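You operate a simulated robot arm through the tools that you are given. There is no shell and no other tool. Be economical: measure what you need, move in short steps, check, and stop when the job is done.

You run a simulated robot arm. Do the job below in one go: nothing can be reset, and whatever is moved stays where it is left.

## Task
Turn the cooker time knob to 30 min. Put the blue collar from the top of the left motor table on the housing shelf and the yellow collar on top of the blue box. Press the trench stop button three times. Shut the chaff drawer. Press the blue test button three times. Open the filler lid. The order is free.

Only the result counts: the job must be done as asked and must still hold three seconds after the hand-in. Knocking over, shifting, dropping, spilling or breaking anything else fails it. A push-on lid holds only when it is set on centred and level and pressed home; a screw cap is set on level and turned clockwise until tight.

## Robot
A 6-joint arm with a two-finger gripper on a trunk, on a base that drives. Base frame: it is fixed to the floor where the robot stands at the start and does not move with it; the origin is under the middle of the robot, x ahead of it, y to its left, z up. Units: m, degrees, N and s.
Its first joint turns from -166.0 to 166.0 degrees. Places, roughly: blue box [-4.75, 4, 0.75]; blue test button [-10.6, 0.3, 0.9]; chaff drawer [-7.8, 2.4, 0.5]; collar [-4.75, 4.25, 0.75]; cooker time knob [0.8, 0, 1.2]; filler lid [-5.3, -1.8, 1.1]; housing shelf (25x17 cm) [-4.8, 3.22, 0.98]; trench stop button [-6.2, 5.2, 1]. Payload 2.54 kg.
Tool frame: the origin (TCP) lies between the finger pads and is the grasp point; the fingertips stand 0.03 m ahead of it; z points along the fingers, y is the line along which they close. Largest opening 0.116 m; the body of the gripper starts 0.095 m behind the TCP.
Orientation is that of the tool frame in the base frame, as a unit quaternion [x, y, z, w]. With the fingers straight down and closing along the base's y, the tool's x points along the base's -x, its y along +y and its z along -z.

## Interface
- The arm moves only by the tool jog_arm. Its argument "increments" is a list of rows, each an object (a shift or turn left out is 0, a gripper value left out holds the last) with "gripper": the closure in counts, from 0 (fully open) to 255 (shut); "offset": the shift along the base's x, y, z in units of 200 mm (1.0 is 200 mm), a list of three; "delta_rot": the turn, a rotation vector about the base's x, y, z in units of 120 degrees (1.0 is 120 degrees), a list of three. In form: [{"gripper": gripper, "offset": [x, y, z], "delta_rot": [rx, ry, rz]}, ...]. A call has 1 to 8 rows; each row is the pose to reach, as a shift and turn from the pose commanded when the call began. A call with a number of a shift or a turn outside -1 to 1 is refused whole. Rows are played at 5 a second. More than 0.05 m and 8.6 degrees between two rows, or a gripper value outside its range, and nothing of the call is played. A pose out of reach is approached as far as the arm can. The call stops where the force on the tool passes 40 N (or 10 N more than at its start, if that is more) or the arm is blocked; 0.2 s more then pass. Each finger travels about 0.072 m/s and halts on what it meets, pressing with about 31 N; the grip force reading is that of the motor and also rises with nothing between the fingers. The clock runs only during rows and for 0.2 s after the last one: add rows that repeat a pose to give the fingers time. It gives the time, the measured TCP pose, the force on the tool (base axes), the opening and the grip force at its end, in the units of the frame above (readings bear some noise), with the torque about the TCP (base axes, N m) and any sound that the robot's microphone picked up, and new pictures: "show" is both (left out), scene, wrist or none.
- Cameras (640 x 400 px; columns grow to the right, rows downward): "scene" is now at [-0.0215, 0.1202, 1.4587]; the picture's right is [-0.32, -0.95, 0.00], its down [-0.11, 0.04, -0.99] and it looks along [0.94, -0.31, -0.11] (base axes); focal length 259 px, centre (320, 200). "wrist" rides on the gripper at [0.069, -0.015, -0.122] in the tool frame; the picture's right is [0.21, 0.98, 0.00], its down [-0.83, 0.18, -0.53] and it looks along [-0.52, 0.12, 0.85] (tool axes); focal length 251 px, centre (320, 200). There is no depth. A picture from a camera that has moved, and an enlarged one, comes with that camera's place and axes in the base frame and with its lens. The place of the scene camera against the robot may be out by one fixed shift of up to 0.018 m in any direction.
- roll_base(legs): drives the robot by 1 to 6 legs, each [ahead, left, turn to the left] in m, m and degrees, along the robot's own axes; the way and the turn of a leg run together, so that a leg with both is an arc; at most 1.5 m and 180 degrees a leg. The arm and the cameras ride along, it lands a little off, and it stops where it bumps. It gives what a move gives, and a new picture of the scene camera.
- turn_head(pan, tilt): turns the head with the scene camera to pan (to the left, within 120 degrees either way) and tilt (down, from -29 to 69), counted from straight ahead of the robot. It gives what a move gives, and a new picture of the scene camera.
- enlarge(camera, box): a new picture of the part [left, top, right, bottom] of that camera's present view, enlarged. No time passes.
- hand_in(): hands the job in; it is judged then, once.

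Go step by step. Nothing tells you exact positions but the pictures and the camera data: compare them with the known pose of the tool, close in by small moves and look again before you grip or let go. The budget is 165 turns and 260 pictures, counting those below and the enlarged ones. Unless the task says otherwise, let go and move clear before handing in.

The tools are called by a JSON object that holds its "fn" and its "kwargs". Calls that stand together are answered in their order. jog_arm: Moves the arm, as the interface text tells. Its arguments: {"type":"object","properties":{"increments":{"type":"array"},"show":{"type":"string","enum":["both","scene","wrist","none"]}},"required":["increments"]} The other tools are called the same way: roll_base (legs) drives the base; turn_head (pan, tilt) turns the head that bears the scene camera; enlarge (camera, box) takes an enlarged picture of a part of a camera's view; hand_in () hands the job in.

At the start:

```text
time: 0.0
tcp_pos: [0.6749, -0.0289, 1.3554]
ee_rot: [0.0, 1.0, 0.0, 0.0]
ft_force: [-0.1, -0.4, -0.3]
torque: [-0.02, -0.02, 0.01]
grip_width: 0.116
finger_force: 0.1
robot x, y, heading: [-0.004, -0.0026, -0.1]
head pan, tilt: [-18.4, 6.4]
```

scene: 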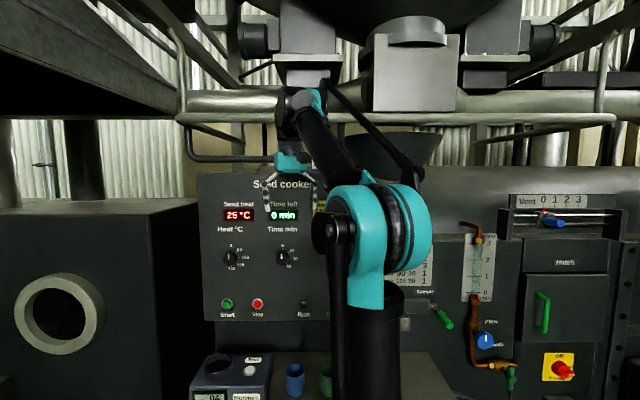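
wrist: 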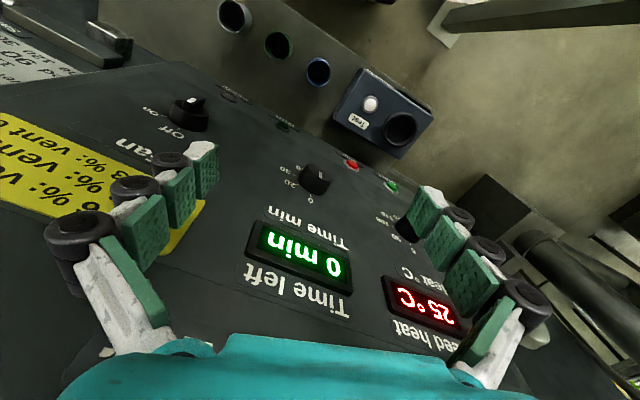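

I see the seed cooker panel with the Time min knob below the green display. I'll enlarge it to read the scale and locate it.

{"fn": "enlarge", "kwargs": {"camera": "scene", "box": [200, 170, 330, 330]}}

{"fn": "enlarge", "kwargs": {"camera": "wrist", "box": [220, 120, 420, 270]}}

```text
2.50 times, centred on (265, 250) of scene
camera zoom: at [-0.0215, 0.1202, 1.4587], right [-0.32, -0.95, 0.0], down [-0.11, 0.04, -0.99], along [0.94, -0.31, -0.11], focal length 647 px, centre (458, 75)
```

zoom: 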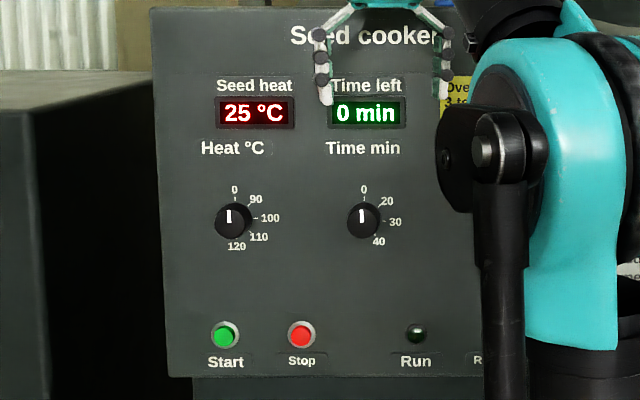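

```text
2.67 times, centred on (320, 195) of wrist
camera zoom: at [0.6085, -0.0453, 1.4767], right [-0.21, 0.98, 0.0], down [0.83, 0.18, 0.53], along [0.52, 0.12, -0.85], focal length 670 px, centre (320, 213)
```

zoom: 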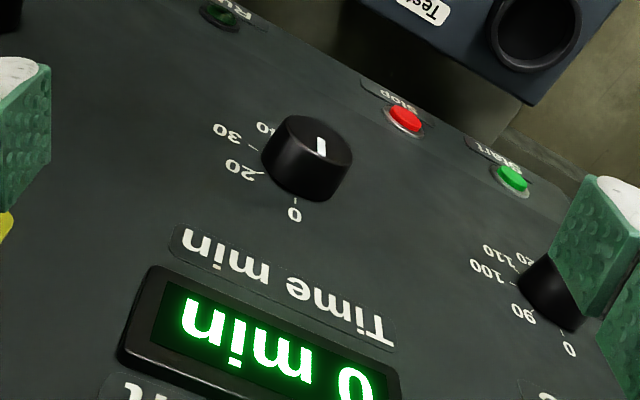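

The knob is near (0.76, -0.015, 1.19) and 30 lies 90° clockwise from 0. I'll swing the tool to point at the panel (along +x), backing off a little.

{"fn": "jog_arm", "kwargs": {"increments": [{"offset": [-0.08, 0, -0.03], "delta_rot": [0, -0.07, 0]}, {"offset": [-0.16, 0, -0.06], "delta_rot": [0, -0.14, 0]}, {"offset": [-0.24, 0, -0.1], "delta_rot": [0, -0.21, 0]}, {"offset": [-0.32, 0, -0.15], "delta_rot": [0, -0.28, 0]}, {"offset": [-0.4, 0, -0.2], "delta_rot": [0, -0.35, 0]}, {"offset": [-0.48, 0, -0.3], "delta_rot": [0, -0.42, 0]}, {"offset": [-0.5, 0, -0.4], "delta_rot": [0, -0.49, 0]}, {"offset": [-0.5, 0, -0.5], "delta_rot": [0, -0.56, 0]}], "show": "none"}}

{"fn": "jog_arm", "kwargs": {"increments": [{"offset": [0, 0, -0.1], "delta_rot": [0, -0.07, 0]}, {"offset": [0, 0, -0.2], "delta_rot": [0, -0.14, 0]}, {"offset": [0, 0, -0.3], "delta_rot": [0, -0.19, 0]}, {"offset": [0, 0, -0.3], "delta_rot": [0, -0.19, 0]}]}}

```text
time: 1.8
tcp_pos: [0.5762, -0.0284, 1.2544]
ee_rot: [-0.001, 0.832, 0.001, 0.555]
ft_force: [0.1, -0.7, 0.0]
torque: [0.04, 0.0, 0.0]
grip_width: 0.1159
finger_force: 0.0
robot x, y, heading: [-0.001, 0.0001, 0.1]
head pan, tilt: [-18.4, 6.4]
```

```text
time: 2.8
tcp_pos: [0.6016, -0.0236, 1.1957]
ee_rot: [-0.001, 0.707, 0.0, 0.707]
ft_force: [-0.1, 0.1, -0.2]
torque: [0.01, -0.01, 0.0]
grip_width: 0.1159
finger_force: 0.0
out of reach, approached as far as the arm can: row 1, 2, 3, 4
robot x, y, heading: [-0.0028, 0.0007, 0.0]
head pan, tilt: [-18.4, 6.4]
camera scene: at [-0.0178, 0.1226, 1.4586], right [-0.32, -0.95, 0.0], down [-0.11, 0.03, -0.99], along [0.94, -0.31, -0.11], focal length 259 px, centre (320, 200)
camera wrist: at [0.4808, -0.0405, 1.1257], right [0.0, 0.98, -0.22], down [-0.53, 0.18, 0.83], along [0.85, 0.12, 0.52], focal length 251 px, centre (320, 200)
```

scene: 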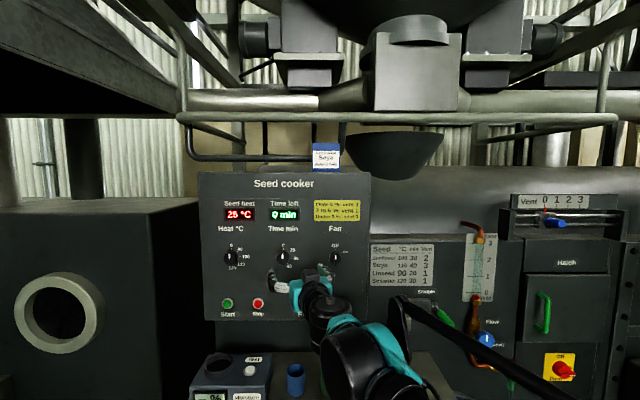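
wrist: 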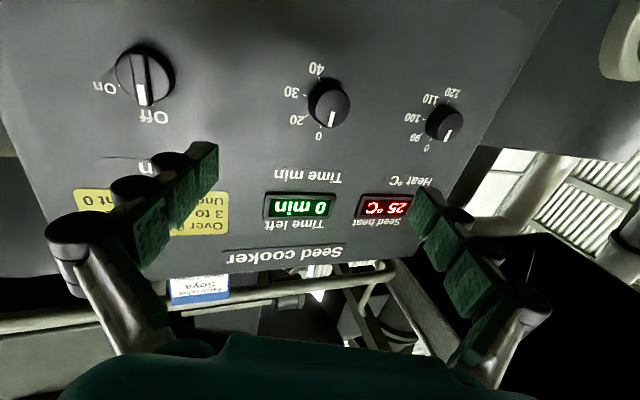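

The arm only reaches the pulled-in pose at x≈0.60, fine. The knob estimates to (≈0.76, -0.018, 1.18); I'll move forward and align, then look again.

{"fn": "jog_arm", "kwargs": {"increments": [{"offset": [0.2, 0.03, -0.02], "gripper": 60}, {"offset": [0.4, 0.05, -0.05]}, {"offset": [0.5, 0.05, -0.05]}, {"offset": [0.5, 0.05, -0.05]}]}}

```text
time: 3.8
tcp_pos: [0.6958, -0.016, 1.1845]
ee_rot: [0.0, 0.707, 0.0, 0.707]
ft_force: [-0.7, -0.6, 0.4]
torque: [-0.05, 0.01, -0.01]
grip_width: 0.0884
finger_force: 0.0
robot x, y, heading: [0.0008, 0.0007, -0.0]
head pan, tilt: [-18.4, 6.4]
camera scene: at [-0.0216, 0.1202, 1.4587], right [-0.32, -0.95, 0.0], down [-0.11, 0.04, -0.99], along [0.94, -0.31, -0.11], focal length 259 px, centre (320, 200)
camera wrist: at [0.5753, -0.0327, 1.1151], right [0.0, 0.98, -0.21], down [-0.53, 0.18, 0.83], along [0.85, 0.12, 0.52], focal length 251 px, centre (320, 200)
```

scene: 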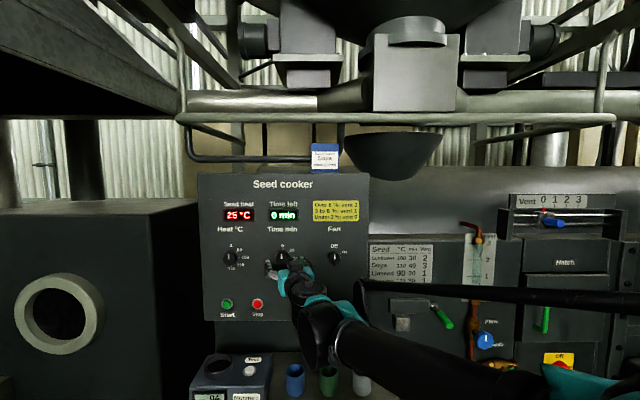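
wrist: 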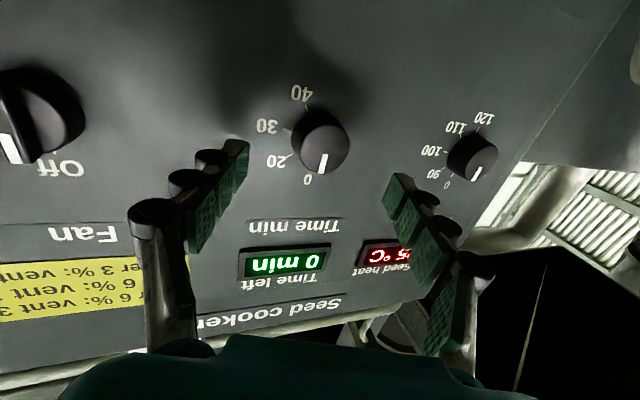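

Triangulating, the knob front is near (0.77, -0.014, 1.18), centred between the fingers. Advancing 5 cm.

{"fn": "jog_arm", "kwargs": {"increments": [{"offset": [0.15, 0.01, -0.015]}, {"offset": [0.28, 0.01, -0.02]}, {"offset": [0.28, 0.01, -0.02]}]}}

```text
time: 4.6
tcp_pos: [0.753, -0.0164, 1.1804]
ee_rot: [0.0, 0.707, 0.0, 0.707]
ft_force: [-2.1, -0.4, 0.3]
torque: [0.0, 0.0, -0.11]
grip_width: 0.0934
finger_force: 1.2
robot x, y, heading: [-0.0032, 0.0027, 0.1]
head pan, tilt: [-18.4, 6.4]
camera scene: at [-0.0217, 0.1202, 1.4587], right [-0.32, -0.95, 0.0], down [-0.11, 0.04, -0.99], along [0.94, -0.31, -0.11], focal length 259 px, centre (320, 200)
camera wrist: at [0.6318, -0.0325, 1.111], right [0.0, 0.98, -0.21], down [-0.53, 0.18, 0.83], along [0.85, 0.12, 0.52], focal length 251 px, centre (320, 200)
```

scene: 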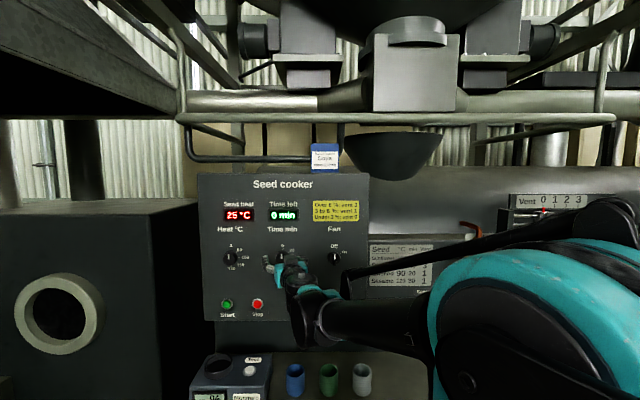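
wrist: 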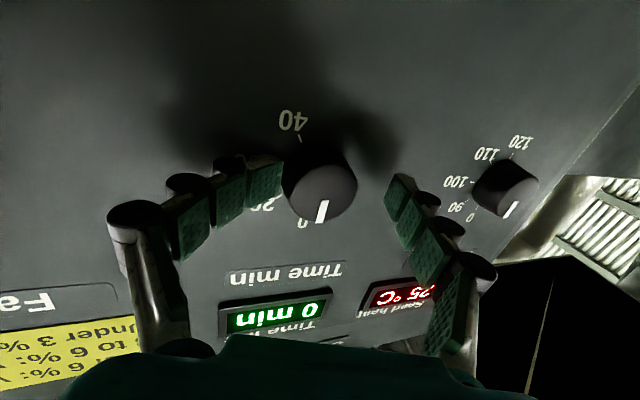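

The fingertips seem to be just touching the panel around the knob. I'll back off 4 mm, raise slightly, and close on the knob.

{"fn": "jog_arm", "kwargs": {"increments": [{"offset": [-0.02, 0.01, 0.02], "gripper": 60}, {"offset": [-0.02, 0.01, 0.02], "gripper": 120}, {"offset": [-0.02, 0.01, 0.02], "gripper": 180}, {"offset": [-0.02, 0.01, 0.02], "gripper": 230}, {"offset": [-0.02, 0.01, 0.02], "gripper": 230}, {"offset": [-0.02, 0.01, 0.02], "gripper": 230}]}}

```text
time: 5.7
tcp_pos: [0.7466, -0.0224, 1.1837]
ee_rot: [0.006, 0.707, -0.006, 0.707]
ft_force: [-14.9, -30.3, 5.2]
torque: [-0.16, -0.12, -0.78]
grip_width: 0.0571
finger_force: 30.9
robot x, y, heading: [-0.0007, -0.0009, 0.1]
head pan, tilt: [-18.4, 6.4]
stopped in row 5: the force on the tool passed its limit at 43 N (the readings are from after the stop); the commanded pose is now the measured one
camera scene: at [-0.0227, 0.118, 1.4588], right [-0.32, -0.95, 0.0], down [-0.1, 0.04, -0.99], along [0.94, -0.31, -0.11], focal length 259 px, centre (320, 200)
camera wrist: at [0.626, -0.0362, 1.1151], right [0.02, 0.98, -0.21], down [-0.53, 0.19, 0.83], along [0.85, 0.1, 0.52], focal length 251 px, centre (320, 200)
```

scene: 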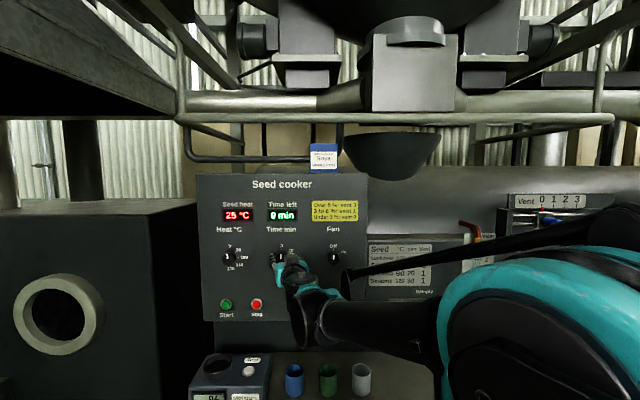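
wrist: 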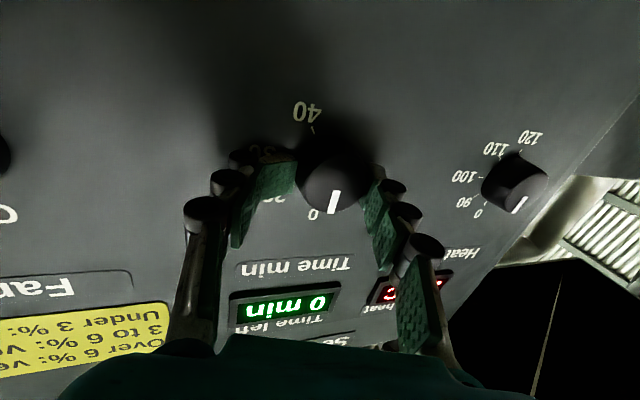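

The -y finger touched the knob first and pushed the tool sideways. I'll ease the tool a few mm toward -y with the grip on and read the force.

{"fn": "jog_arm", "kwargs": {"increments": [{"offset": [-0.01, -0.02, 0]}, {"offset": [-0.01, -0.04, 0]}, {"offset": [-0.01, -0.04, 0]}, {"offset": [-0.01, -0.04, 0]}]}}

```text
time: 6.7
tcp_pos: [0.7458, -0.0217, 1.1837]
ee_rot: [0.002, 0.707, -0.003, 0.707]
ft_force: [7.1, 10.1, 6.1]
torque: [0.13, 0.09, -0.86]
grip_width: 0.0569
finger_force: 44.7
robot x, y, heading: [-0.0021, 0.0025, -0.1]
head pan, tilt: [-18.4, 6.4]
camera scene: at [-0.0215, 0.1207, 1.4586], right [-0.32, -0.95, 0.0], down [-0.11, 0.03, -0.99], along [0.94, -0.31, -0.11], focal length 259 px, centre (320, 200)
camera wrist: at [0.6253, -0.0379, 1.1153], right [0.01, 0.98, -0.22], down [-0.53, 0.18, 0.83], along [0.85, 0.11, 0.52], focal length 251 px, centre (320, 200)
```

scene: 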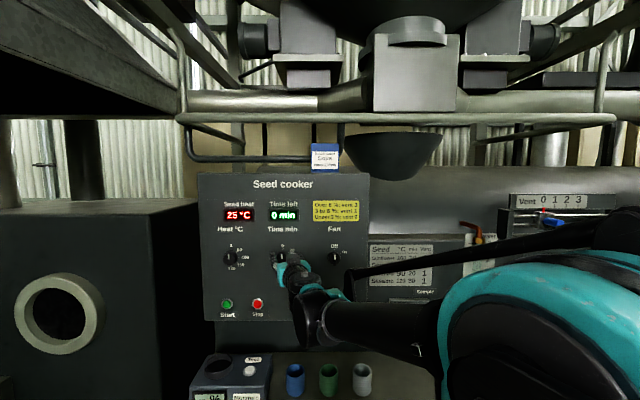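
wrist: 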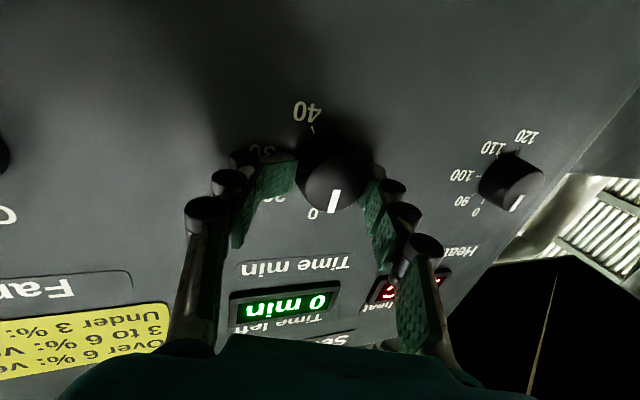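

Now the knob is gripped on both sides. I'll turn it clockwise (positive about +x) in steps.

{"fn": "jog_arm", "kwargs": {"increments": [{"offset": [0, 0.01, 0], "delta_rot": [0.065, 0, 0]}, {"offset": [0, 0.01, 0], "delta_rot": [0.13, 0, 0]}, {"offset": [0, 0.01, 0], "delta_rot": [0.19, 0, 0]}, {"offset": [0, 0.01, 0], "delta_rot": [0.25, 0, 0]}, {"offset": [0, 0.01, 0], "delta_rot": [0.25, 0, 0]}]}}

```text
time: 8.1
tcp_pos: [0.7461, -0.024, 1.1829]
ee_rot: [0.188, 0.683, 0.179, 0.683]
ft_force: [-4.5, -2.4, -2.4]
torque: [0.11, 0.38, -0.53]
grip_width: 0.0561
finger_force: 44.4
robot x, y, heading: [-0.0011, -0.0002, 0.0]
head pan, tilt: [-18.4, 6.4]
stopped in row 5: the force on the tool passed its limit at 40 N (the readings are from after the stop); the commanded pose is now the measured one
camera scene: at [-0.0218, 0.1196, 1.4587], right [-0.32, -0.95, 0.0], down [-0.11, 0.04, -0.99], along [0.94, -0.31, -0.11], focal length 259 px, centre (320, 200)
camera wrist: at [0.625, -0.0031, 1.1168], right [0.01, 0.95, 0.3], down [-0.53, -0.25, 0.81], along [0.85, -0.17, 0.51], focal length 251 px, centre (320, 200)
```

scene: 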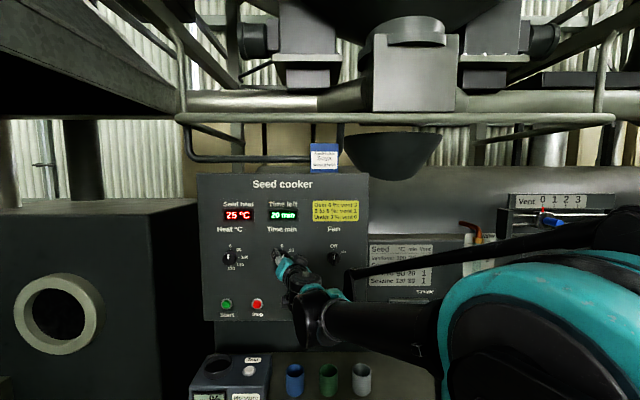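
wrist: 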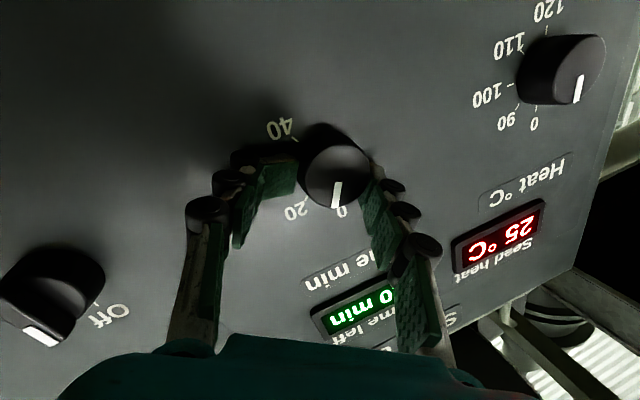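

The display shows 20 min already; the knob follows with detents. Continuing the turn.

{"fn": "jog_arm", "kwargs": {"increments": [{"delta_rot": [0.06, 0, 0]}, {"delta_rot": [0.12, 0, 0]}, {"delta_rot": [0.18, 0, 0]}, {"delta_rot": [0.24, 0, 0]}, {"delta_rot": [0.28, 0, 0]}, {"delta_rot": [0.28, 0, 0]}]}}

```text
time: 8.8
tcp_pos: [0.744, -0.0273, 1.1822]
ee_rot: [0.28, 0.652, 0.268, 0.652]
ft_force: [-4.7, -3.5, -2.7]
torque: [0.09, 0.45, -0.68]
grip_width: 0.0546
finger_force: 44.9
robot x, y, heading: [0.0019, -0.0012, 0.1]
head pan, tilt: [-18.4, 6.4]
stopped in row 3: the force on the tool passed its limit at 58 N (the readings are from after the stop); the commanded pose is now the measured one
camera scene: at [-0.0221, 0.1194, 1.4587], right [-0.32, -0.95, 0.0], down [-0.1, 0.04, -0.99], along [0.94, -0.31, -0.11], focal length 259 px, centre (320, 200)
camera wrist: at [0.6234, 0.0128, 1.124], right [0.02, 0.84, 0.55], down [-0.54, -0.46, 0.71], along [0.84, -0.3, 0.44], focal length 251 px, centre (320, 200)
```

scene: 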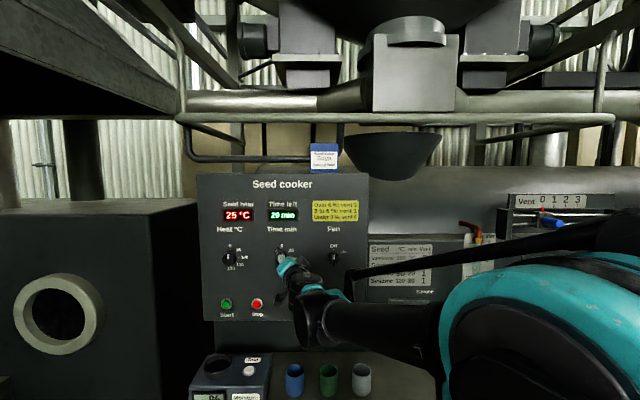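
wrist: 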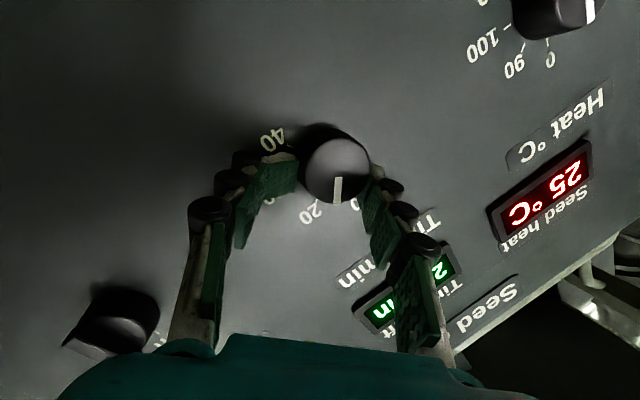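

Still holding at 46°, display 20 min. Drift suggests the tool sits about 7 mm off the knob axis, so I'll follow its arc and turn more slowly.

{"fn": "jog_arm", "kwargs": {"increments": [{"offset": [-0.001, -0.002, -0.003], "delta_rot": [0.035, 0, 0]}, {"offset": [0, -0.004, -0.006], "delta_rot": [0.07, 0, 0]}, {"offset": [0, -0.006, -0.009], "delta_rot": [0.105, 0, 0]}, {"offset": [0, -0.008, -0.012], "delta_rot": [0.14, 0, 0]}, {"offset": [0, -0.009, -0.015], "delta_rot": [0.175, 0, 0]}, {"offset": [0, -0.01, -0.018], "delta_rot": [0.21, 0, 0]}, {"offset": [0, -0.01, -0.021], "delta_rot": [0.245, 0, 0]}, {"offset": [0, -0.01, -0.024], "delta_rot": [0.28, 0, 0]}]}}

```text
time: 9.6
tcp_pos: [0.7422, -0.0261, 1.1804]
ee_rot: [0.34, 0.623, 0.331, 0.622]
ft_force: [-10.2, 0.3, 5.1]
torque: [0.29, 0.75, -0.1]
grip_width: 0.0531
finger_force: 45.1
robot x, y, heading: [-0.0036, -0.0024, -0.0]
head pan, tilt: [-18.4, 6.4]
stopped in row 3: the force on the tool passed its limit at 46 N (the readings are from after the stop); the commanded pose is now the measured one
camera scene: at [-0.023, 0.1198, 1.4587], right [-0.32, -0.95, 0.0], down [-0.1, 0.04, -0.99], along [0.94, -0.31, -0.11], focal length 259 px, centre (320, 200)
camera wrist: at [0.6214, 0.0227, 1.1309], right [0.01, 0.72, 0.7], down [-0.54, -0.58, 0.61], along [0.84, -0.38, 0.38], focal length 251 px, centre (320, 200)
```

scene: 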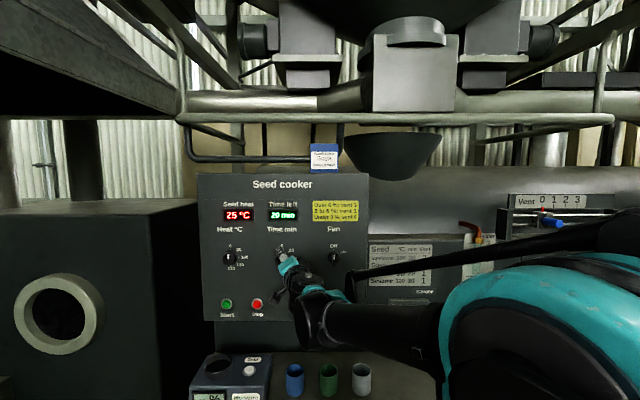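
wrist: 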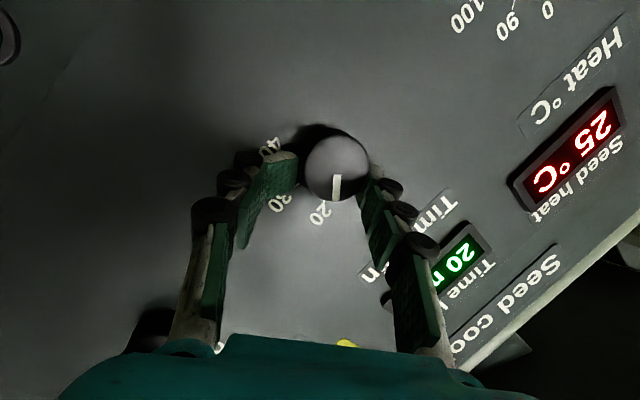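

The grip is creeping outward off the knob. I'll release and look at the geometry before regripping.

{"fn": "jog_arm", "kwargs": {"increments": [{"gripper": 120}, {"gripper": 100}, {"gripper": 90}, {"gripper": 90}], "show": "wrist"}}

{"fn": "enlarge", "kwargs": {"camera": "wrist", "box": [220, 100, 480, 260]}}

{"fn": "enlarge", "kwargs": {"camera": "scene", "box": [250, 220, 314, 260]}}

```text
time: 10.6
tcp_pos: [0.7425, -0.0269, 1.1808]
ee_rot: [0.339, 0.624, 0.33, 0.622]
ft_force: [-2.6, 0.1, -0.2]
torque: [0.0, 0.06, -0.08]
grip_width: 0.0782
finger_force: 0.2
robot x, y, heading: [0.002, 0.0007, -0.2]
head pan, tilt: [-18.4, 6.4]
camera wrist: at [0.6221, 0.0226, 1.1306], right [0.01, 0.72, 0.7], down [-0.53, -0.58, 0.61], along [0.84, -0.38, 0.38], focal length 251 px, centre (320, 200)
```

wrist: 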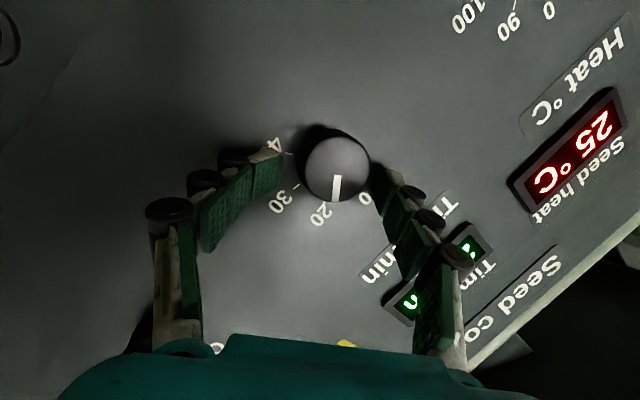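

```text
2.46 times, centred on (350, 180) of wrist
camera zoom: at [0.6221, 0.0226, 1.1306], right [0.01, 0.72, 0.7], down [-0.53, -0.58, 0.61], along [0.84, -0.38, 0.38], focal length 619 px, centre (246, 249)
```

zoom: 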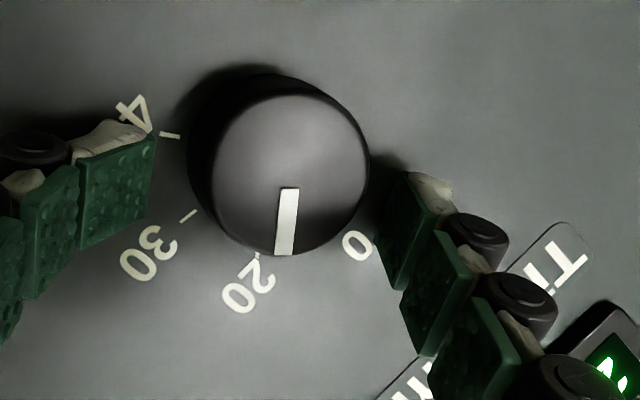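

```text
10.00 times, centred on (282, 240) of scene
camera zoom: at [-0.0223, 0.1197, 1.4587], right [-0.32, -0.95, 0.0], down [-0.1, 0.04, -0.99], along [0.94, -0.31, -0.11], focal length 2589 px, centre (700, -200)
```

zoom: 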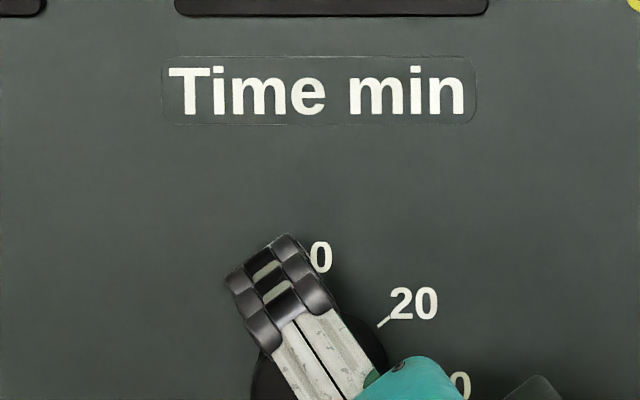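

The knob sits at 20 and its axis is ~7 mm toward tool +x from my grip line. I'll recentre, go 7 mm deeper, and regrip.

{"fn": "jog_arm", "kwargs": {"increments": [{"offset": [0, 0.03, -0.02], "gripper": 90}, {"offset": [0.035, 0.03, -0.02], "gripper": 90}, {"offset": [0.035, 0.03, -0.02], "gripper": 150}, {"offset": [0.035, 0.03, -0.02], "gripper": 230}, {"offset": [0.035, 0.03, -0.02], "gripper": 230}, {"offset": [0.035, 0.03, -0.02], "gripper": 230}], "show": "wrist"}}

```text
time: 11.7
tcp_pos: [0.7443, -0.0199, 1.1761]
ee_rot: [0.339, 0.624, 0.331, 0.622]
ft_force: [-47.7, -1.5, -10.0]
torque: [-0.13, -0.24, 0.08]
grip_width: 0.0545
finger_force: 42.1
robot x, y, heading: [-0.001, 0.0009, -0.0]
head pan, tilt: [-18.4, 6.4]
stopped in row 5: the force on the tool passed its limit at 53 N (the readings are from after the stop); the commanded pose is now the measured one
camera wrist: at [0.6241, 0.0292, 1.1259], right [0.01, 0.72, 0.7], down [-0.53, -0.58, 0.61], along [0.85, -0.38, 0.38], focal length 251 px, centre (320, 200)
```

wrist: 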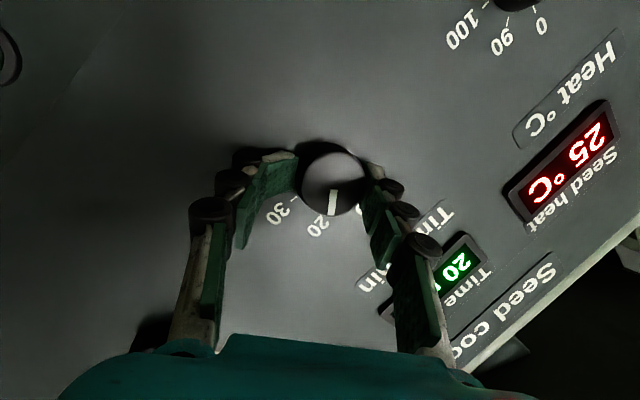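

The fingertips press the panel (Fx -48). I'll ease back 5 mm with the grip kept, then turn.

{"fn": "jog_arm", "kwargs": {"increments": [{"offset": [-0.02, 0, 0]}, {"offset": [-0.035, 0, 0], "delta_rot": [0, 0, 0]}, {"offset": [-0.035, 0, 0], "delta_rot": [0.03, 0, 0]}, {"offset": [-0.035, 0, 0], "delta_rot": [0.06, 0, 0]}, {"offset": [-0.035, 0, 0], "delta_rot": [0.09, 0, 0]}, {"offset": [-0.035, 0, 0], "delta_rot": [0.12, 0, 0]}, {"offset": [-0.035, 0, 0], "delta_rot": [0.15, 0, 0]}, {"offset": [-0.035, 0, 0], "delta_rot": [0.18, 0, 0]}], "show": "wrist"}}

```text
time: 13.3
tcp_pos: [0.7388, -0.0181, 1.1778]
ee_rot: [0.432, 0.564, 0.427, 0.559]
ft_force: [-33.4, 3.7, 43.9]
torque: [0.24, 0.19, -0.14]
grip_width: 0.0436
finger_force: 45.1
robot x, y, heading: [-0.002, -0.0002, -0.2]
head pan, tilt: [-18.4, 6.4]
stopped in row 8: the force on the tool passed its limit at 62 N (the readings are from after the stop); the commanded pose is now the measured one
camera wrist: at [0.6179, 0.0438, 1.1468], right [0.01, 0.46, 0.89], down [-0.53, -0.75, 0.4], along [0.85, -0.47, 0.24], focal length 251 px, centre (320, 200)
```

wrist: 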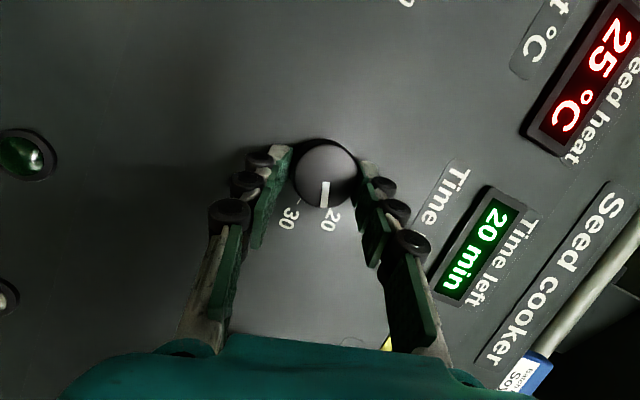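

The grip narrowed, so the pads are slipping. Zooming to see pad placement on the knob.

{"fn": "enlarge", "kwargs": {"camera": "wrist", "box": [220, 120, 440, 260]}}

{"fn": "jog_arm", "kwargs": {"increments": [{"gripper": 160}, {"gripper": 130}, {"gripper": 110}, {"gripper": 110}], "show": "none"}}

{"fn": "enlarge", "kwargs": {"camera": "wrist", "box": [220, 120, 440, 260]}}

```text
2.86 times, centred on (330, 190) of wrist
camera zoom: at [0.6179, 0.0438, 1.1468], right [0.01, 0.46, 0.89], down [-0.53, -0.75, 0.4], along [0.85, -0.47, 0.24], focal length 718 px, centre (291, 229)
```

zoom: 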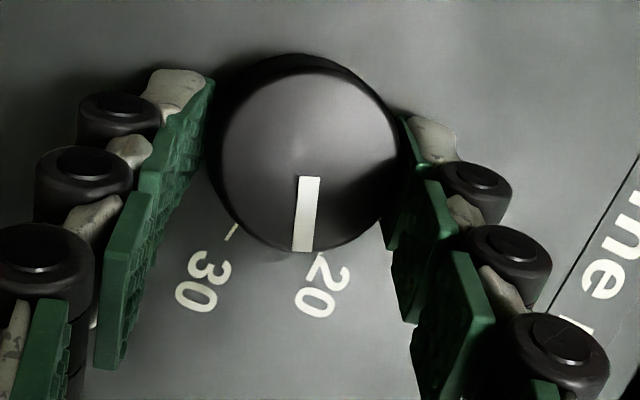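

```text
time: 14.3
tcp_pos: [0.7408, -0.0192, 1.1766]
ee_rot: [0.434, 0.563, 0.427, 0.559]
ft_force: [-1.7, 0.0, 0.7]
torque: [0.01, 0.05, -0.05]
grip_width: 0.0675
finger_force: 0.1
robot x, y, heading: [-0.0014, -0.0007, -0.3]
head pan, tilt: [-18.4, 6.4]
```

```text
2.86 times, centred on (330, 190) of wrist
camera zoom: at [0.6209, 0.043, 1.1448], right [0.01, 0.46, 0.89], down [-0.53, -0.75, 0.4], along [0.85, -0.48, 0.24], focal length 718 px, centre (291, 229)
```

zoom: 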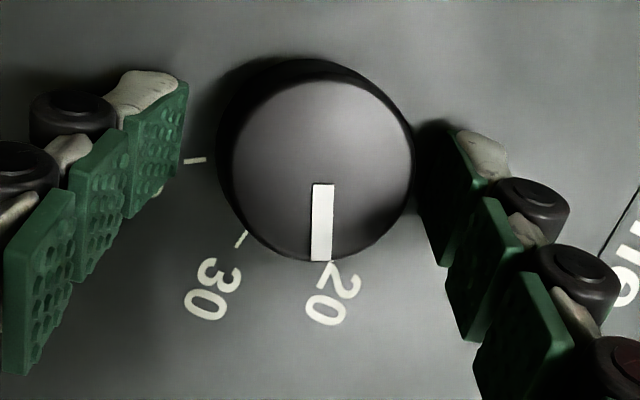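

The knob is at 20 with the fingers well centred now. I'll regrip a few mm further from the panel to avoid pressing on it.

{"fn": "jog_arm", "kwargs": {"increments": [{"offset": [-0.03, 0, 0], "gripper": 140}, {"offset": [-0.03, 0, 0], "gripper": 180}, {"offset": [-0.03, 0, 0], "gripper": 230}, {"offset": [-0.03, 0, 0], "gripper": 230}, {"offset": [-0.03, 0, 0], "gripper": 230}], "show": "none"}}

{"fn": "enlarge", "kwargs": {"camera": "wrist", "box": [220, 120, 440, 260]}}

```text
time: 15.2
tcp_pos: [0.7364, -0.0172, 1.1794]
ee_rot: [0.43, 0.566, 0.428, 0.558]
ft_force: [-8.2, 6.0, 35.7]
torque: [-0.03, -0.95, 0.58]
grip_width: 0.0406
finger_force: 21.7
robot x, y, heading: [-0.0031, -0.0014, 0.1]
head pan, tilt: [-18.4, 6.4]
stopped in row 4: the force on the tool passed its limit at 47 N (the readings are from after the stop); the commanded pose is now the measured one
```

```text
2.86 times, centred on (330, 190) of wrist
camera zoom: at [0.6152, 0.0444, 1.1482], right [0.01, 0.46, 0.89], down [-0.53, -0.75, 0.4], along [0.85, -0.47, 0.24], focal length 718 px, centre (291, 229)
```

zoom: 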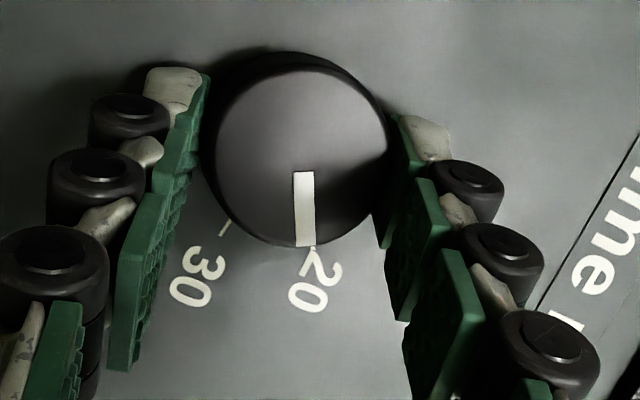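

The upper finger touches first, so I'll shift about 3 mm along the closing axis and let the grip equalise before turning.

{"fn": "jog_arm", "kwargs": {"increments": [{"offset": [0, 0.004, 0.01]}, {"offset": [0, 0.006, 0.018]}, {"offset": [0, 0.006, 0.018], "gripper": 235}, {"offset": [0, 0.006, 0.018]}], "show": "none"}}

{"fn": "jog_arm", "kwargs": {"increments": [{"delta_rot": [0.03, 0, 0]}, {"delta_rot": [0.06, 0, 0]}, {"delta_rot": [0.09, 0, 0]}, {"delta_rot": [0.12, 0, 0]}, {"delta_rot": [0.15, 0, 0]}], "show": "none"}}

{"fn": "enlarge", "kwargs": {"camera": "wrist", "box": [220, 120, 440, 260]}}

```text
time: 16.2
tcp_pos: [0.7362, -0.016, 1.1799]
ee_rot: [0.432, 0.565, 0.426, 0.559]
ft_force: [-21.3, 6.4, -38.0]
torque: [0.1, 1.14, -0.09]
grip_width: 0.0403
finger_force: 45.1
robot x, y, heading: [-0.0018, -0.0012, 0.2]
head pan, tilt: [-18.4, 6.4]
```

```text
time: 17.0
tcp_pos: [0.7372, -0.0171, 1.1799]
ee_rot: [0.483, 0.523, 0.476, 0.517]
ft_force: [8.4, 0.7, -14.4]
torque: [0.11, 0.61, 0.16]
grip_width: 0.0403
finger_force: 45.4
robot x, y, heading: [-0.0035, 0.0002, -0.1]
head pan, tilt: [-18.4, 6.4]
stopped in row 4: the force on the tool passed its limit at 54 N (the readings are from after the stop); the commanded pose is now the measured one
```

```text
2.86 times, centred on (330, 190) of wrist
camera zoom: at [0.6165, 0.0494, 1.1612], right [0.01, 0.29, 0.96], down [-0.53, -0.81, 0.25], along [0.85, -0.51, 0.15], focal length 718 px, centre (291, 229)
```

zoom: 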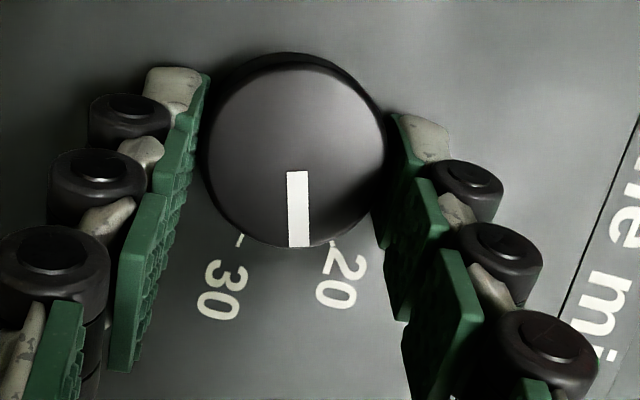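

Now the grip is true (0.040 m) and the knob follows. Continuing the turn.

{"fn": "jog_arm", "kwargs": {"increments": [{"delta_rot": [0.025, 0, 0]}, {"delta_rot": [0.05, 0, 0]}, {"delta_rot": [0.075, 0, 0]}, {"delta_rot": [0.1, 0, 0]}, {"delta_rot": [0.125, 0, 0]}, {"delta_rot": [0.15, 0, 0]}, {"delta_rot": [0.175, 0, 0]}, {"delta_rot": [0.2, 0, 0]}], "show": "none"}}

{"fn": "jog_arm", "kwargs": {"increments": [{"delta_rot": [0.025, 0, 0]}, {"delta_rot": [0.05, 0, 0]}, {"delta_rot": [0.075, 0, 0]}, {"delta_rot": [0.1, 0, 0]}], "show": "none"}}

{"fn": "enlarge", "kwargs": {"camera": "wrist", "box": [220, 80, 540, 280]}}

```text
time: 18.6
tcp_pos: [0.7365, -0.0182, 1.1813]
ee_rot: [0.562, 0.439, 0.559, 0.422]
ft_force: [5.4, 9.0, -11.0]
torque: [-0.39, -0.75, 0.55]
grip_width: 0.0406
finger_force: 44.8
out of reach, approached as far as the arm can: row 7
robot x, y, heading: [0.0003, 0.0022, -0.2]
head pan, tilt: [-18.4, 6.4]
stopped in row 7: the force on the tool passed its limit at 43 N (the readings are from after the stop); the commanded pose is now the measured one
```

```text
time: 19.5
tcp_pos: [0.7357, -0.0165, 1.1802]
ee_rot: [0.599, 0.386, 0.599, 0.365]
ft_force: [-0.4, 9.2, -6.9]
torque: [-0.53, -1.29, -0.02]
grip_width: 0.0414
finger_force: 45.1
robot x, y, heading: [-0.0022, -0.0008, -0.0]
head pan, tilt: [-18.4, 6.4]
stopped in row 4: the force on the tool passed its limit at 41 N (the readings are from after the stop); the commanded pose is now the measured one
```

```text
2.00 times, centred on (380, 180) of wrist
camera zoom: at [0.6131, 0.0467, 1.1995], right [0.02, -0.23, 0.97], down [-0.51, -0.84, -0.19], along [0.86, -0.5, -0.14], focal length 503 px, centre (200, 240)
```

zoom: 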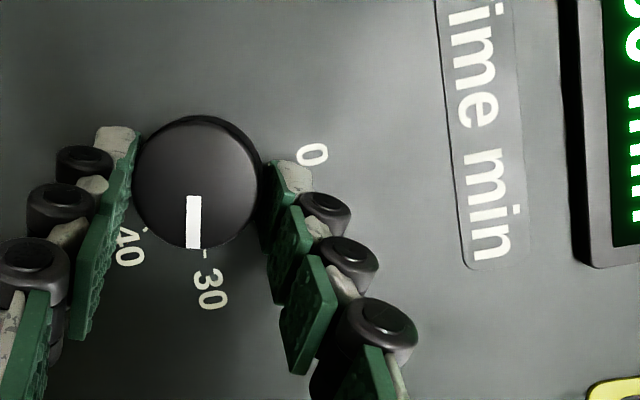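

The pointer is at 30. Releasing and backing out to verify.

{"fn": "jog_arm", "kwargs": {"increments": [{"gripper": 170}, {"gripper": 110}, {"gripper": 80}, {"gripper": 80}, {"gripper": 60, "offset": [-0.1, 0, 0]}, {"offset": [-0.3, 0, 0]}, {"offset": [-0.5, 0, 0]}], "show": "wrist"}}

{"fn": "enlarge", "kwargs": {"camera": "scene", "box": [200, 170, 330, 330]}}

```text
time: 21.1
tcp_pos: [0.6329, -0.0213, 1.1824]
ee_rot: [0.6, 0.389, 0.598, 0.362]
ft_force: [-0.4, 0.1, 0.0]
torque: [-0.01, 0.03, -0.01]
grip_width: 0.089
finger_force: 0.0
robot x, y, heading: [-0.0023, -0.0006, 0.1]
head pan, tilt: [-18.4, 6.4]
camera wrist: at [0.5113, 0.0426, 1.2014], right [0.03, -0.23, 0.97], down [-0.51, -0.84, -0.19], along [0.86, -0.49, -0.14], focal length 251 px, centre (320, 200)
```

wrist: 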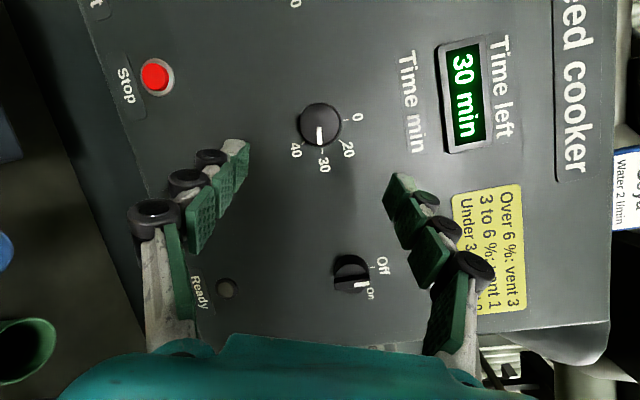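

```text
2.50 times, centred on (265, 250) of scene
camera zoom: at [-0.023, 0.1203, 1.4587], right [-0.32, -0.95, 0.0], down [-0.11, 0.04, -0.99], along [0.94, -0.31, -0.11], focal length 647 px, centre (458, 75)
```

zoom: 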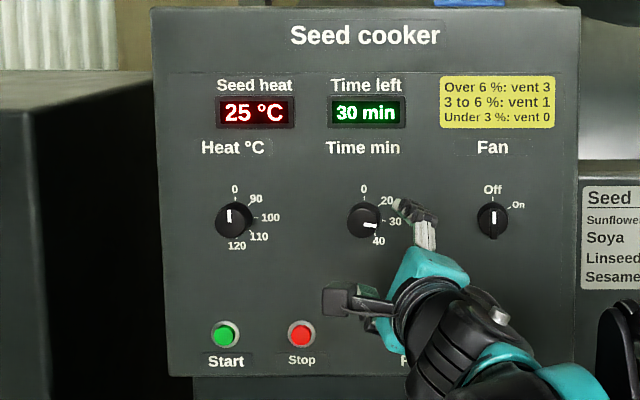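

Display says 30 min. I'll check both the pointer precision and that the fan knob is unchanged.

{"fn": "enlarge", "kwargs": {"camera": "wrist", "box": [270, 90, 398, 170]}}

{"fn": "enlarge", "kwargs": {"camera": "scene", "box": [250, 220, 346, 280]}}

```text
5.00 times, centred on (334, 130) of wrist
camera zoom: at [0.5113, 0.0426, 1.2014], right [0.03, -0.23, 0.97], down [-0.51, -0.84, -0.19], along [0.86, -0.49, -0.14], focal length 1257 px, centre (250, 550)
```

zoom: 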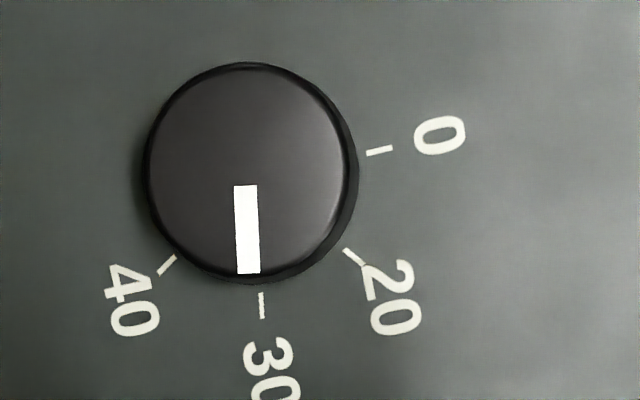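

```text
6.67 times, centred on (298, 250) of scene
camera zoom: at [-0.023, 0.1203, 1.4587], right [-0.32, -0.95, 0.0], down [-0.11, 0.04, -0.99], along [0.94, -0.31, -0.11], focal length 1726 px, centre (467, -133)
```

zoom: 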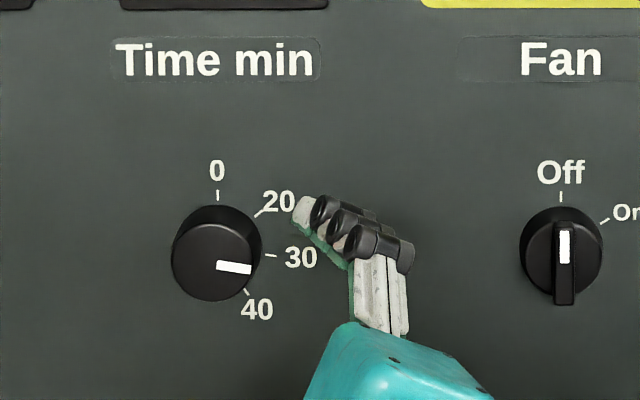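

The time knob is at 30 and the fan is still Off. Now I'll fold the arm back to a tool-down travel pose.

{"fn": "jog_arm", "kwargs": {"increments": [{"offset": [0, 0, 0.1], "delta_rot": [-0.0435, 0.0266, 0.0435]}, {"offset": [0, 0, 0.2], "delta_rot": [-0.087, 0.0532, 0.087]}, {"offset": [0, 0, 0.3], "delta_rot": [-0.1305, 0.0798, 0.1305]}, {"offset": [0, 0, 0.4], "delta_rot": [-0.174, 0.1064, 0.174]}, {"offset": [0, 0, 0.5], "delta_rot": [-0.2175, 0.133, 0.2175]}, {"offset": [0, 0, 0.6], "delta_rot": [-0.261, 0.1596, 0.261]}, {"offset": [0, 0, 0.7], "delta_rot": [-0.3045, 0.1862, 0.3045]}, {"offset": [0, 0, 0.8], "delta_rot": [-0.348, 0.2128, 0.348]}], "show": "none"}}

{"fn": "jog_arm", "kwargs": {"increments": [{"offset": [-0.1, 0, 0], "delta_rot": [-0.0435, 0.0266, 0.0435]}, {"offset": [-0.2, 0, 0], "delta_rot": [-0.087, 0.0532, 0.087]}, {"offset": [-0.3, 0, 0], "delta_rot": [-0.1305, 0.0798, 0.1305]}, {"offset": [-0.4, 0, 0], "delta_rot": [-0.174, 0.1064, 0.174]}, {"offset": [-0.5, 0, 0], "delta_rot": [-0.2175, 0.133, 0.2175]}, {"offset": [-0.6, 0, 0], "delta_rot": [-0.261, 0.1596, 0.261]}, {"offset": [-0.7, 0, 0], "delta_rot": [-0.3045, 0.1862, 0.3045]}, {"offset": [-0.8, 0, 0], "delta_rot": [-0.348, 0.2128, 0.348]}], "show": "none"}}

{"fn": "turn_head", "kwargs": {"pan": 110, "tilt": 10}}

{"fn": "turn_head", "kwargs": {"pan": -110, "tilt": 10}}

```text
time: 22.9
tcp_pos: [0.6352, -0.0169, 1.3416]
ee_rot: [0.374, 0.819, 0.371, 0.227]
ft_force: [-0.3, -0.2, -0.2]
torque: [-0.01, -0.01, 0.02]
grip_width: 0.0887
finger_force: 0.2
out of reach, approached as far as the arm can: row 1, 2
robot x, y, heading: [0.0001, -0.0028, 0.1]
head pan, tilt: [-18.4, 6.4]
```

```text
time: 24.7
tcp_pos: [0.4762, -0.0178, 1.3397]
ee_rot: [0.034, 0.999, 0.03, 0.02]
ft_force: [0.2, 0.0, -0.4]
torque: [0.03, 0.03, -0.01]
grip_width: 0.0886
finger_force: 0.0
robot x, y, heading: [-0.0043, 0.0003, 0.1]
head pan, tilt: [-18.4, 6.4]
```

```text
time: 26.8
tcp_pos: [0.4759, -0.0176, 1.3408]
ee_rot: [0.034, 0.999, 0.032, 0.02]
ft_force: [0.4, -1.0, -0.5]
torque: [-0.03, -0.01, -0.01]
grip_width: 0.0885
finger_force: 0.0
robot x, y, heading: [-0.0008, -0.0017, -0.0]
head pan, tilt: [110.0, 10.0]
camera scene: at [-0.1426, 0.2367, 1.4528], right [0.94, 0.34, 0.0], down [0.06, -0.16, -0.98], along [-0.34, 0.93, -0.17], focal length 259 px, centre (320, 200)
```

scene: 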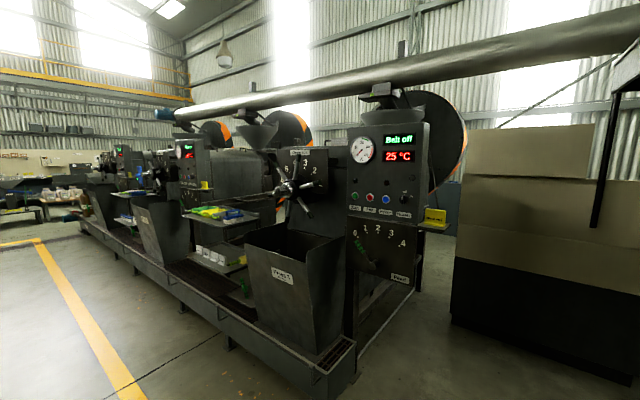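

```text
time: 30.0
tcp_pos: [0.4776, -0.016, 1.3393]
ee_rot: [0.036, 0.999, 0.032, 0.02]
ft_force: [-0.3, 0.0, 0.3]
torque: [-0.01, 0.0, -0.01]
grip_width: 0.0887
finger_force: 0.1
robot x, y, heading: [-0.0031, 0.0, 0.1]
head pan, tilt: [-110.0, 10.0]
camera scene: at [-0.1426, 0.0619, 1.4528], right [-0.94, 0.34, 0.0], down [0.06, 0.16, -0.98], along [-0.34, -0.93, -0.17], focal length 259 px, centre (320, 200)
```

scene: 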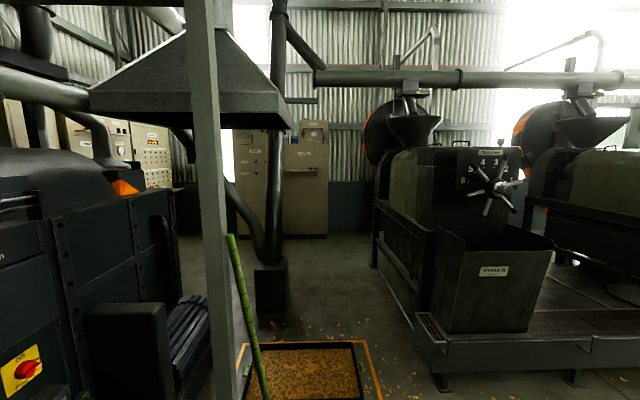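

The robot is in an aisle between press lines; behind looks clear. I'll back up, turn round and look ahead.

{"fn": "roll_base", "kwargs": {"legs": [[-0.8, 0, 0], [0, 0, 90], [0, 0, 90]]}}

{"fn": "turn_head", "kwargs": {"pan": 0, "tilt": 12}}

```text
time: 42.0
tcp_pos: [-1.2885, 0.0133, 1.3401]
ee_rot: [0.999, -0.031, -0.02, 0.033]
ft_force: [0.1, 0.8, 0.1]
torque: [0.03, -0.02, 0.01]
grip_width: 0.0887
finger_force: 0.1
robot x, y, heading: [-0.8085, -0.0004, -179.5]
head pan, tilt: [-110.0, 10.0]
camera scene: at [-0.6472, -0.063, 1.4528], right [0.94, -0.33, 0.0], down [-0.06, -0.16, -0.98], along [0.33, 0.93, -0.17], focal length 259 px, centre (320, 200)
```

scene: 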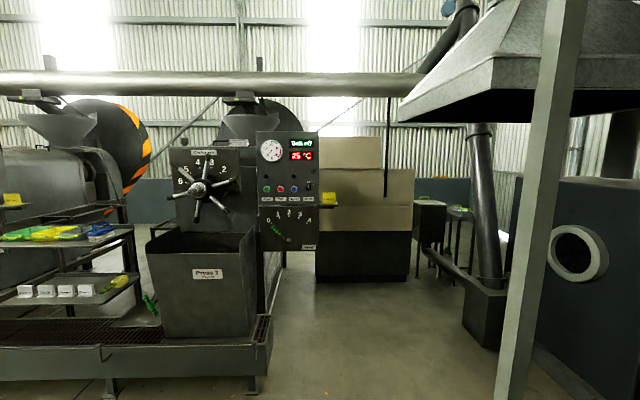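

```text
time: 43.9
tcp_pos: [-1.2877, 0.0128, 1.3406]
ee_rot: [0.999, -0.03, -0.02, 0.032]
ft_force: [-0.9, 0.2, 0.6]
torque: [-0.01, 0.02, 0.01]
grip_width: 0.0887
finger_force: 0.1
robot x, y, heading: [-0.807, -0.005, -179.4]
head pan, tilt: [0.0, 12.0]
camera scene: at [-0.7715, -0.1513, 1.4496], right [-0.01, 1.0, 0.0], down [0.21, 0.0, -0.98], along [-0.98, -0.01, -0.21], focal length 259 px, centre (320, 200)
```

scene: 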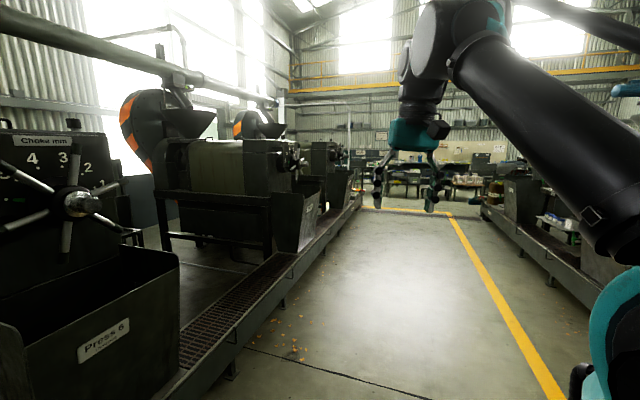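

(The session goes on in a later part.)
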